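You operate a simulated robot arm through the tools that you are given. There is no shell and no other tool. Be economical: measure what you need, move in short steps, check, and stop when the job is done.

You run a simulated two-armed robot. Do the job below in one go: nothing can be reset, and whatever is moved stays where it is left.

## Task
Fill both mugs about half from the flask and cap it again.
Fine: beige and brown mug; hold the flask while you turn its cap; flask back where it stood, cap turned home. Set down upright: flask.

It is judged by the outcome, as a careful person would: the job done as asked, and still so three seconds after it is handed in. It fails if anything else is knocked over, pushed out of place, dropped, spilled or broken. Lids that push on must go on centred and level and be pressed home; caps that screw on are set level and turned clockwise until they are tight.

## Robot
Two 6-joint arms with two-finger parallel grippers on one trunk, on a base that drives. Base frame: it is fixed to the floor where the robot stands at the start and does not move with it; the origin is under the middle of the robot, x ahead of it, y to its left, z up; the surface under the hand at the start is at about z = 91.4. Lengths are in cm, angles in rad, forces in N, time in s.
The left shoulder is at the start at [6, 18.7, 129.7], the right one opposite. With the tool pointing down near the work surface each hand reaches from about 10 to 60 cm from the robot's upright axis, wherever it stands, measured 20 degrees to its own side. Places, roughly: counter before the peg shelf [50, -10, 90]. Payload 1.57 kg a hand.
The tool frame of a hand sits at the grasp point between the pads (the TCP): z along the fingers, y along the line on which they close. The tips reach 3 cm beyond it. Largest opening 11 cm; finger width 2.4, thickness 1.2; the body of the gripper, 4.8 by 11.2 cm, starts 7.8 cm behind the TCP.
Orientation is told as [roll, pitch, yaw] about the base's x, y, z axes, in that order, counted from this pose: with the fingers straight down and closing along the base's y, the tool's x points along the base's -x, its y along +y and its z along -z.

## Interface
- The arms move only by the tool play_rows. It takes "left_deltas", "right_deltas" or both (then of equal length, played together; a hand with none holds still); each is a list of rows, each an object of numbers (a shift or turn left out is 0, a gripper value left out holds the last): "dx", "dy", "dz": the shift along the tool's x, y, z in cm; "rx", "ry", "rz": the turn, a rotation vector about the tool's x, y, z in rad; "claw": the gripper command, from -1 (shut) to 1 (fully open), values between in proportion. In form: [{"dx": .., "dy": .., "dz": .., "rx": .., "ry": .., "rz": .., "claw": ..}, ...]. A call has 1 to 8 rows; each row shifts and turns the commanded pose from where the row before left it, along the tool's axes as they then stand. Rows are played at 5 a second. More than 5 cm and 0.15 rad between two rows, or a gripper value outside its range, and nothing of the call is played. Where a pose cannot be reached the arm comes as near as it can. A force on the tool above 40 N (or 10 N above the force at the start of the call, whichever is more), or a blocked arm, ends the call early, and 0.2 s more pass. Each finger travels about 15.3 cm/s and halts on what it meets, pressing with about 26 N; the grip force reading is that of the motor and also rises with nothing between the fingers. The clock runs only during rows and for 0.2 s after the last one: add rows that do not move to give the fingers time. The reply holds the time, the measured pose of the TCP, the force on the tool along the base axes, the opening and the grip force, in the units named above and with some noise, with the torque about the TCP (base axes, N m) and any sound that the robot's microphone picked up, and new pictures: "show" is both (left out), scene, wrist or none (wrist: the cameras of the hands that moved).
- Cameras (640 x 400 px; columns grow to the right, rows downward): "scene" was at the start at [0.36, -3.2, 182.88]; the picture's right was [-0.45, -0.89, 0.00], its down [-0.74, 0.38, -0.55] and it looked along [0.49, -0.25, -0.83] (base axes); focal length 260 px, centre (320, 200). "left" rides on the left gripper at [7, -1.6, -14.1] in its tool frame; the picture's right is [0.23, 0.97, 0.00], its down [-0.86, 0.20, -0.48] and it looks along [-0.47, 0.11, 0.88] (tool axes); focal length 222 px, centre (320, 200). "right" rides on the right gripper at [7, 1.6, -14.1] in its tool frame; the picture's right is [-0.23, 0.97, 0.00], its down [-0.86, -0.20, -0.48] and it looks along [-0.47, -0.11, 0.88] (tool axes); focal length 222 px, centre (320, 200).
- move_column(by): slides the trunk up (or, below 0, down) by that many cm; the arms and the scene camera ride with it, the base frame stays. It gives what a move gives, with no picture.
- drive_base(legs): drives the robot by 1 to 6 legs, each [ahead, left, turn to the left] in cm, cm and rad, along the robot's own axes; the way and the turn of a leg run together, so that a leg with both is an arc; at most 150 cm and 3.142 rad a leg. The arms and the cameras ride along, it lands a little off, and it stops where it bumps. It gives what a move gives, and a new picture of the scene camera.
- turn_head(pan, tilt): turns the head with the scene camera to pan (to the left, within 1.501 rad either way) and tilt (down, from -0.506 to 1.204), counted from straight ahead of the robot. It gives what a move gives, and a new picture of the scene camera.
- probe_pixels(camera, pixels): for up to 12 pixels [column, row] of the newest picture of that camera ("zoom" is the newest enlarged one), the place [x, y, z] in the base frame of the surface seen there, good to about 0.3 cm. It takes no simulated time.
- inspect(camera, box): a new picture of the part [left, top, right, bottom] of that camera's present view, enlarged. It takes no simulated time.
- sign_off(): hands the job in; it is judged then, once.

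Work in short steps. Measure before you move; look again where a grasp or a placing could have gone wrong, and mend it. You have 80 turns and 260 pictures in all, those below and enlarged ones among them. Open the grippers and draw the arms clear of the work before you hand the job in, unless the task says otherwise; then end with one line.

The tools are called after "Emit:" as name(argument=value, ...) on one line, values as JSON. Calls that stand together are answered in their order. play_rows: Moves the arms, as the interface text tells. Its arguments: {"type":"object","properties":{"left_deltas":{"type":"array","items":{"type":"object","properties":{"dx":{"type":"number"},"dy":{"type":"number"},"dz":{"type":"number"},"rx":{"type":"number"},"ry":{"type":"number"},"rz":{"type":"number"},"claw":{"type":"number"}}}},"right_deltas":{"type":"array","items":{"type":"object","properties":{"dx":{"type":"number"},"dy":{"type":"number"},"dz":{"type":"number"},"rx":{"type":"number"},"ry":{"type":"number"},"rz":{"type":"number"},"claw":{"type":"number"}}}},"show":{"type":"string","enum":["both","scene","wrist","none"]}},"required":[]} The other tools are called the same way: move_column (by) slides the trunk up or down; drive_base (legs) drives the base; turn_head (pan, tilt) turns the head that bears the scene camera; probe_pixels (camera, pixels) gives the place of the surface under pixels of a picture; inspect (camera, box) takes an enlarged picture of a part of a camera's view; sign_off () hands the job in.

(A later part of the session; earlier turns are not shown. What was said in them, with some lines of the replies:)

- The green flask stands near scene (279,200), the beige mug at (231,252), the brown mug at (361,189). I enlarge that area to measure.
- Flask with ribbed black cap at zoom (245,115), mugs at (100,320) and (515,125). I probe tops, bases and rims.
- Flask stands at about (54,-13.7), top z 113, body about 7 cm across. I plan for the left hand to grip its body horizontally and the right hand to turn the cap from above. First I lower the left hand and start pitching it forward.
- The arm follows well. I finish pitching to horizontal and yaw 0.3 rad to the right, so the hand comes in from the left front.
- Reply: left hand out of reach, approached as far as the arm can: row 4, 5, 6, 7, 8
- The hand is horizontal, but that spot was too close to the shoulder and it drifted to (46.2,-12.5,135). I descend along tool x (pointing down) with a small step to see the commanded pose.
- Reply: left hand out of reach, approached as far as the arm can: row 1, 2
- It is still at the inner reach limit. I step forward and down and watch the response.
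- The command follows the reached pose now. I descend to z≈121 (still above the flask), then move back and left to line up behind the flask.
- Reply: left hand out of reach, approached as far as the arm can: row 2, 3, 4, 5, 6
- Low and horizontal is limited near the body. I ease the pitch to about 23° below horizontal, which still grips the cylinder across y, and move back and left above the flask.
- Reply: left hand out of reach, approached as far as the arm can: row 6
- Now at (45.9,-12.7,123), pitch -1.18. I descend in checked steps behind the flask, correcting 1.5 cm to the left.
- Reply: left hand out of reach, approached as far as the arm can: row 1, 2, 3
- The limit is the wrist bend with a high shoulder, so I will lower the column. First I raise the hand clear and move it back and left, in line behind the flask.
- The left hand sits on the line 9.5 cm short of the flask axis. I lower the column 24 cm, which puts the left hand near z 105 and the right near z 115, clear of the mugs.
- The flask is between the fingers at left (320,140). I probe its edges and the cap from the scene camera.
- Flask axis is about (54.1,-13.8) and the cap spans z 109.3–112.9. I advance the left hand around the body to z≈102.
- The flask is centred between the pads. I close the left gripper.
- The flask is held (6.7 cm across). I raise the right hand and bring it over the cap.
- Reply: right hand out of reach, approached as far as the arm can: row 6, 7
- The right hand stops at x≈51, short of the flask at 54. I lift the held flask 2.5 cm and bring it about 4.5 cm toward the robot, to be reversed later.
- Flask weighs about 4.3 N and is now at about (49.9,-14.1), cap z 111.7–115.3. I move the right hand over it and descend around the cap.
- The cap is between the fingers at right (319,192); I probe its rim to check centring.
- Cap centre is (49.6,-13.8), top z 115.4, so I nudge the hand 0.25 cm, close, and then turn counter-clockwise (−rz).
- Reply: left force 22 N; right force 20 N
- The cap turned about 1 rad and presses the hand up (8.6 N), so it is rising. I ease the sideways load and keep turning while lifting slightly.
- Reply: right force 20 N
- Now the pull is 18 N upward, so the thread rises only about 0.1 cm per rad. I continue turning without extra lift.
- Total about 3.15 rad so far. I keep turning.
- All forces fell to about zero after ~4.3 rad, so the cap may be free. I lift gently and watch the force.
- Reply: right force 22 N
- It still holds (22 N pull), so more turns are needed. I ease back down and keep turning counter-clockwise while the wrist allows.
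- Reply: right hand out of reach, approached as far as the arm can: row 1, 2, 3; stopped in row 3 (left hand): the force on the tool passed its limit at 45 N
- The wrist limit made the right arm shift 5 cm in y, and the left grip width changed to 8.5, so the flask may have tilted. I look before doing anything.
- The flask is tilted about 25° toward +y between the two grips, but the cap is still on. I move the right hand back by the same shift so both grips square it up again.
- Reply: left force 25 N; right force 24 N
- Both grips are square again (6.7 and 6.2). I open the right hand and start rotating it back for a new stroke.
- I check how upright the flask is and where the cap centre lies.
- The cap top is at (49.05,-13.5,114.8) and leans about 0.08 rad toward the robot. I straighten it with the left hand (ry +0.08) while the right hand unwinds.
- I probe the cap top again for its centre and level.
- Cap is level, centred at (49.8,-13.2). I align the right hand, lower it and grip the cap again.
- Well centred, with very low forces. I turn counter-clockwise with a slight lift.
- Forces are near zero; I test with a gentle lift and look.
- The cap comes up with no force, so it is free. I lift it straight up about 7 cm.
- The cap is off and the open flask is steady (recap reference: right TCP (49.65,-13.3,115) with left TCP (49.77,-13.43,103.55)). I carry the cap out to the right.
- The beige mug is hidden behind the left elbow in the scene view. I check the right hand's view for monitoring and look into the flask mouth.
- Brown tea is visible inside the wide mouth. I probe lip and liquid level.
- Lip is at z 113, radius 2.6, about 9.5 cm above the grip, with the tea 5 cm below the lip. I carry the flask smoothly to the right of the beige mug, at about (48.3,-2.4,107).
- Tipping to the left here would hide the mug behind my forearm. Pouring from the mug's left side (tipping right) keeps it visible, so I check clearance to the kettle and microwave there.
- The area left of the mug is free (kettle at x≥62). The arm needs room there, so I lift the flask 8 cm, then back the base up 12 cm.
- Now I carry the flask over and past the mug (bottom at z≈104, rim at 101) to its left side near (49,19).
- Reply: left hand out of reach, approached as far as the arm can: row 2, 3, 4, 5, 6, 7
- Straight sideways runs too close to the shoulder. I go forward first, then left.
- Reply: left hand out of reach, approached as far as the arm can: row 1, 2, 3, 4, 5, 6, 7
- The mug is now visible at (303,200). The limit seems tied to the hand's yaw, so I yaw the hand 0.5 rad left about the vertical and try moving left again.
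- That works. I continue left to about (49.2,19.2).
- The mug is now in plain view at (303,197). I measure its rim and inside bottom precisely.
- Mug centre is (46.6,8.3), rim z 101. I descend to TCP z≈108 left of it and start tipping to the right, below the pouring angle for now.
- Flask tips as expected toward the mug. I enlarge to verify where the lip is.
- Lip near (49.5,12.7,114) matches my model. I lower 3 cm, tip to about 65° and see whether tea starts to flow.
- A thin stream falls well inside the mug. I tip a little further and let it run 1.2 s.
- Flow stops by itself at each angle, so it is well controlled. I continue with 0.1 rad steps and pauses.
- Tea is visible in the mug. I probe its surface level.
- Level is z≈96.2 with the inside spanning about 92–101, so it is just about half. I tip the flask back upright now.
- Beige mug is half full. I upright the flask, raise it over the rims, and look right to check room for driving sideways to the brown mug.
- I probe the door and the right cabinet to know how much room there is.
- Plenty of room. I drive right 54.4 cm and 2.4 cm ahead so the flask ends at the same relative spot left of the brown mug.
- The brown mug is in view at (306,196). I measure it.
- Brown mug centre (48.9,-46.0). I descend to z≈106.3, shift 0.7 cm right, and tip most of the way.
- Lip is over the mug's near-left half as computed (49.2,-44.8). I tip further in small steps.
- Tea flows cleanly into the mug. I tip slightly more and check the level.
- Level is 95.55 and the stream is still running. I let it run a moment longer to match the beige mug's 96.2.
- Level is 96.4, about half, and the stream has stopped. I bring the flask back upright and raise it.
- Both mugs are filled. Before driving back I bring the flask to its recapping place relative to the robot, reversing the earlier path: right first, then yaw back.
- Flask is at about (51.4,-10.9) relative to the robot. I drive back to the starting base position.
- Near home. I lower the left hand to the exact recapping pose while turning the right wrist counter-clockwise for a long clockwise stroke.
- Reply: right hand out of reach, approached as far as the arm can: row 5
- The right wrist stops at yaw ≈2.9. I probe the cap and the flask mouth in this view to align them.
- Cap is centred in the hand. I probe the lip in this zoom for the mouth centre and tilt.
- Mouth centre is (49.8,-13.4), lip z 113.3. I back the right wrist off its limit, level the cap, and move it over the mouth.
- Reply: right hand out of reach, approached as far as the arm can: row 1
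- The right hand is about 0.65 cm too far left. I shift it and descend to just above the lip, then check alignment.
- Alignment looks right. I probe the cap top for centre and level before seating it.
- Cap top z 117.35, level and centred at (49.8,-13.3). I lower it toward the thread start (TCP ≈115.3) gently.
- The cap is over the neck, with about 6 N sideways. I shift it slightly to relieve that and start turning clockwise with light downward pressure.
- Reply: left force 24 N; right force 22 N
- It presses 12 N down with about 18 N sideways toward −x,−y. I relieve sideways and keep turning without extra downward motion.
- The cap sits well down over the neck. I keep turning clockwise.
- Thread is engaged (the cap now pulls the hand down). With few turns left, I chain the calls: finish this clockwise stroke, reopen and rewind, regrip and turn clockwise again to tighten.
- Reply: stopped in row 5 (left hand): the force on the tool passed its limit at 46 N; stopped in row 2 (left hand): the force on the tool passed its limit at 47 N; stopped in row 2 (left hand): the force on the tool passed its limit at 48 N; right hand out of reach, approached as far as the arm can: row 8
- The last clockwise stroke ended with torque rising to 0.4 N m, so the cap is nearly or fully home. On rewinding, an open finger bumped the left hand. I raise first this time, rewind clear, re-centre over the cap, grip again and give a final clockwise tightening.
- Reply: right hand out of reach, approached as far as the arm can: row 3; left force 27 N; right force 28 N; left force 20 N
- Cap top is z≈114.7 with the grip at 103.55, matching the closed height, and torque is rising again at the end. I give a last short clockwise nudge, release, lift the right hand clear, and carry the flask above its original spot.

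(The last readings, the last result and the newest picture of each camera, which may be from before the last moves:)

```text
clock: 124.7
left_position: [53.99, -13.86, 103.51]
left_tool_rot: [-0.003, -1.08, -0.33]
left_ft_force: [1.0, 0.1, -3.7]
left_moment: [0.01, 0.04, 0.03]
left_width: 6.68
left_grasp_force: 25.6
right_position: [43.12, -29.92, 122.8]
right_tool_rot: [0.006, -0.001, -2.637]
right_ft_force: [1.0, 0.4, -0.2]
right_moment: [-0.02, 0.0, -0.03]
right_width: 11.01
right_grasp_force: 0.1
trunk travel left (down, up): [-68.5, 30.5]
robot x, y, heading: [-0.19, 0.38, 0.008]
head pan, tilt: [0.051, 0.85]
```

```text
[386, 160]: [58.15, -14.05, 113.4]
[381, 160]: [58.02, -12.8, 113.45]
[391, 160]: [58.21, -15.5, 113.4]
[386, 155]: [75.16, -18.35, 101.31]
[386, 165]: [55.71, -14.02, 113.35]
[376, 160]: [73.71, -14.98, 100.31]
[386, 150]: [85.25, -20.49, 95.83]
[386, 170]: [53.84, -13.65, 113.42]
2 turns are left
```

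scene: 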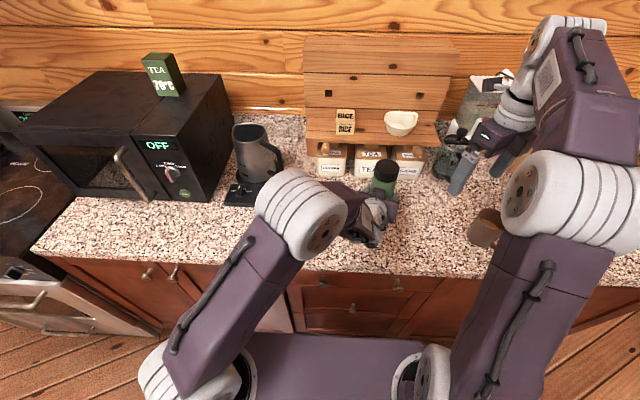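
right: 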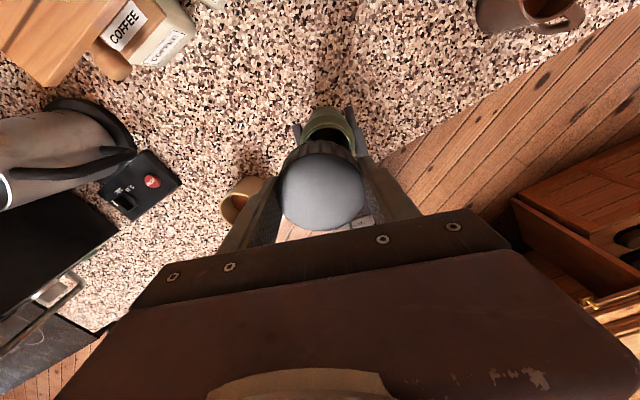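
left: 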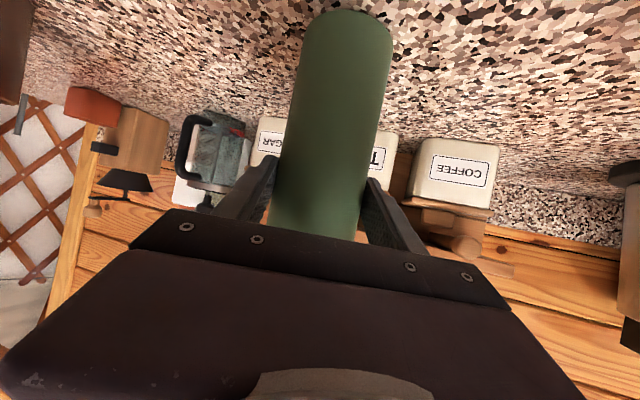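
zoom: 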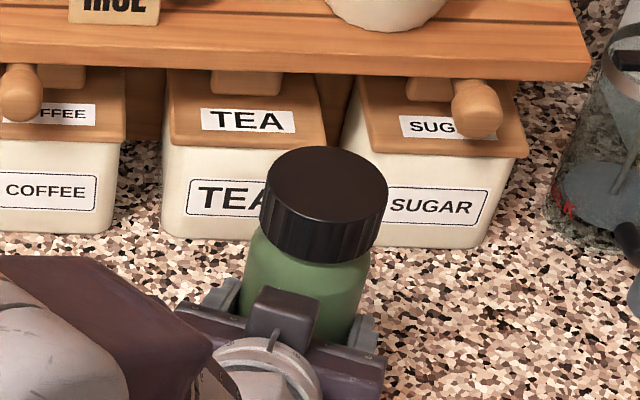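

The flask slid slightly in the grip: its axis is now near (55.1,-14.2), bottom about 0.4–0.5 cm above the counter, cap on and level. I shift it (-1.0,+0.5) onto its original spot (54.1,-13.7), lower to contact, open, and draw the left hand back.

Emit:
play_rows(left_deltas=[{"dz": -0.1, "dx": -0.18}, {"dz": -0.5, "dx": 0.26, "dy": 0.08}, {"dz": -0.48, "dx": 0.26, "dy": 0.07}, {"dz": 0.1, "dx": 0.18}, {"dz": 0.06, "dx": 0.11}, {"dz": 0.06, "dx": 0.11}, {"dz": 0.06, "dx": 0.11}, {}], show="none")

Emit:
play_rows(left_deltas=[{"dz": 0.05, "dx": 0.09}, {"dz": 0.05, "dx": 0.09}, {}], show="none")

Emit:
play_rows(left_deltas=[{"claw": -0.2}, {"claw": 0.3}, {"claw": 1}, {}, {}, {}], show="none")

Emit:
play_rows(left_deltas=[{"dz": -1.5}, {"dz": -2.5}, {"dz": -2.5}, {"dz": -2.5}, {"dz": -1.9, "dx": -3.5}, {"dz": -1.9, "dx": -3.5}, {}], show="both")

Emit:
inspect(camera="scene", box=[346, 130, 426, 230])

```text
clock: 126.5
left_position: [53.05, -13.39, 103.16]
left_tool_rot: [-0.003, -1.085, -0.328]
left_ft_force: [-0.5, -1.1, 2.2]
left_moment: [-0.07, -0.17, -0.02]
left_width: 6.7
left_grasp_force: 26.3
right_position: [43.05, -29.96, 122.9]
right_tool_rot: [0.006, 0.0, -2.637]
right_ft_force: [0.4, 0.0, -0.3]
right_moment: [0.0, 0.01, 0.01]
right_width: 10.99
right_grasp_force: 0.0
trunk travel left (down, up): [-68.5, 30.5]
robot x, y, heading: [-0.07, 0.61, 0.008]
head pan, tilt: [0.051, 0.85]
```

```text
clock: 127.2
left_position: [52.94, -13.23, 103.17]
left_tool_rot: [-0.002, -1.088, -0.329]
left_ft_force: [0.3, -0.6, 12.1]
left_moment: [-0.13, -0.76, 0.03]
left_width: 6.7
left_grasp_force: 25.8
right_position: [42.81, -29.98, 122.89]
right_tool_rot: [0.008, 0.002, -2.636]
right_ft_force: [0.4, 0.5, -0.5]
right_moment: [0.0, 0.02, 0.04]
right_width: 10.99
right_grasp_force: 0.1
trunk travel left (down, up): [-68.5, 30.5]
robot x, y, heading: [-0.13, 0.71, 0.007]
head pan, tilt: [0.051, 0.85]
```

```text
clock: 128.7
left_position: [53.06, -13.19, 102.84]
left_tool_rot: [-0.003, -1.083, -0.33]
left_ft_force: [-0.9, -0.4, -0.4]
left_moment: [-0.01, -0.02, 0.01]
left_width: 11.0
left_grasp_force: 0.0
right_position: [43.0, -29.93, 122.84]
right_tool_rot: [0.006, -0.001, -2.637]
right_ft_force: [0.1, 0.2, -0.3]
right_moment: [-0.01, -0.01, 0.02]
right_width: 10.99
right_grasp_force: 0.0
trunk travel left (down, up): [-68.5, 30.5]
robot x, y, heading: [-0.3, 0.94, 0.01]
head pan, tilt: [0.051, 0.85]
```

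```text
clock: 130.2
left_position: [45.63, -10.68, 114.99]
left_tool_rot: [0.0, -1.082, -0.33]
left_ft_force: [-0.6, 0.2, -1.0]
left_moment: [0.02, -0.01, -0.02]
left_width: 11.01
left_grasp_force: 0.0
right_position: [42.98, -29.99, 122.96]
right_tool_rot: [0.006, 0.001, -2.638]
right_ft_force: [-0.6, 0.9, 0.2]
right_moment: [0.01, -0.01, -0.03]
right_width: 10.98
right_grasp_force: 0.1
trunk travel left (down, up): [-68.5, 30.5]
robot x, y, heading: [-0.55, 0.32, 0.007]
head pan, tilt: [0.051, 0.85]
```

scene: 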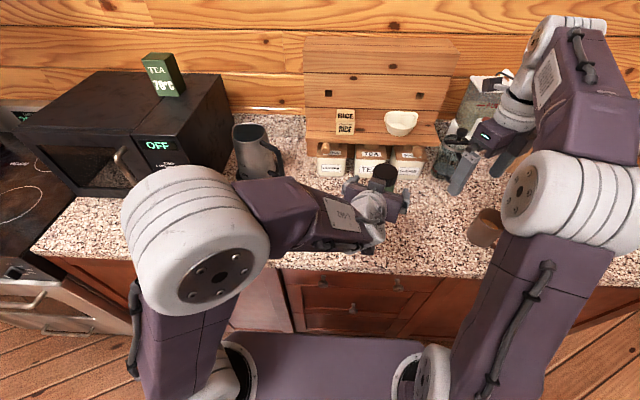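
left: 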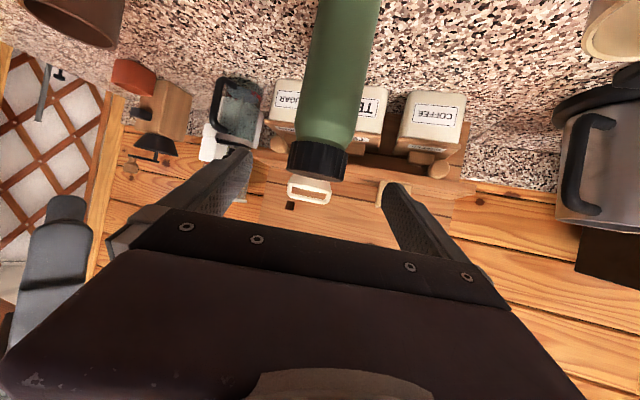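

```text
4.00 times, centred on (386, 180) of scene
1 turns are left
```

zoom: 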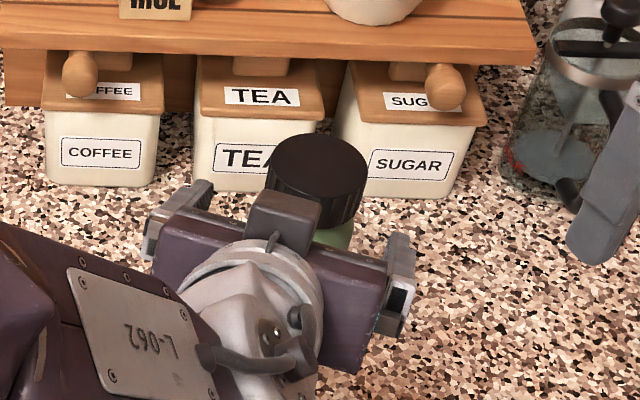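

The flask stands upright and capped on its spot with both hands open and clear. I raise the left hand a bit more and hand in.

Emit:
play_rows(left_deltas=[{"dz": -1.6, "dx": -3}, {"dz": -1.6, "dx": -3}, {"dz": -1.6, "dx": -3}, {}, {}], show="none")

Emit:
sign_off()

```text
clock: 131.4
left_position: [45.43, -10.55, 125.47]
left_tool_rot: [-0.003, -1.081, -0.326]
left_ft_force: [0.1, -0.5, -0.9]
left_moment: [0.05, -0.02, 0.03]
left_width: 10.98
left_grasp_force: 0.1
right_position: [43.01, -29.93, 122.86]
right_tool_rot: [0.005, -0.001, -2.637]
right_ft_force: [-0.2, -0.1, 0.8]
right_moment: [-0.03, 0.0, 0.03]
right_width: 10.99
right_grasp_force: 0.1
trunk travel left (down, up): [-68.5, 30.5]
robot x, y, heading: [0.08, 0.6, 0.005]
head pan, tilt: [0.051, 0.85]
```

```text
The job is handed in.
```

Both mugs are about half full, and the flask is upright within about a centimetre of where it stood with its cap screwed back on; the turning torque rose at the end, but I couldn't confirm the cap is fully tight.
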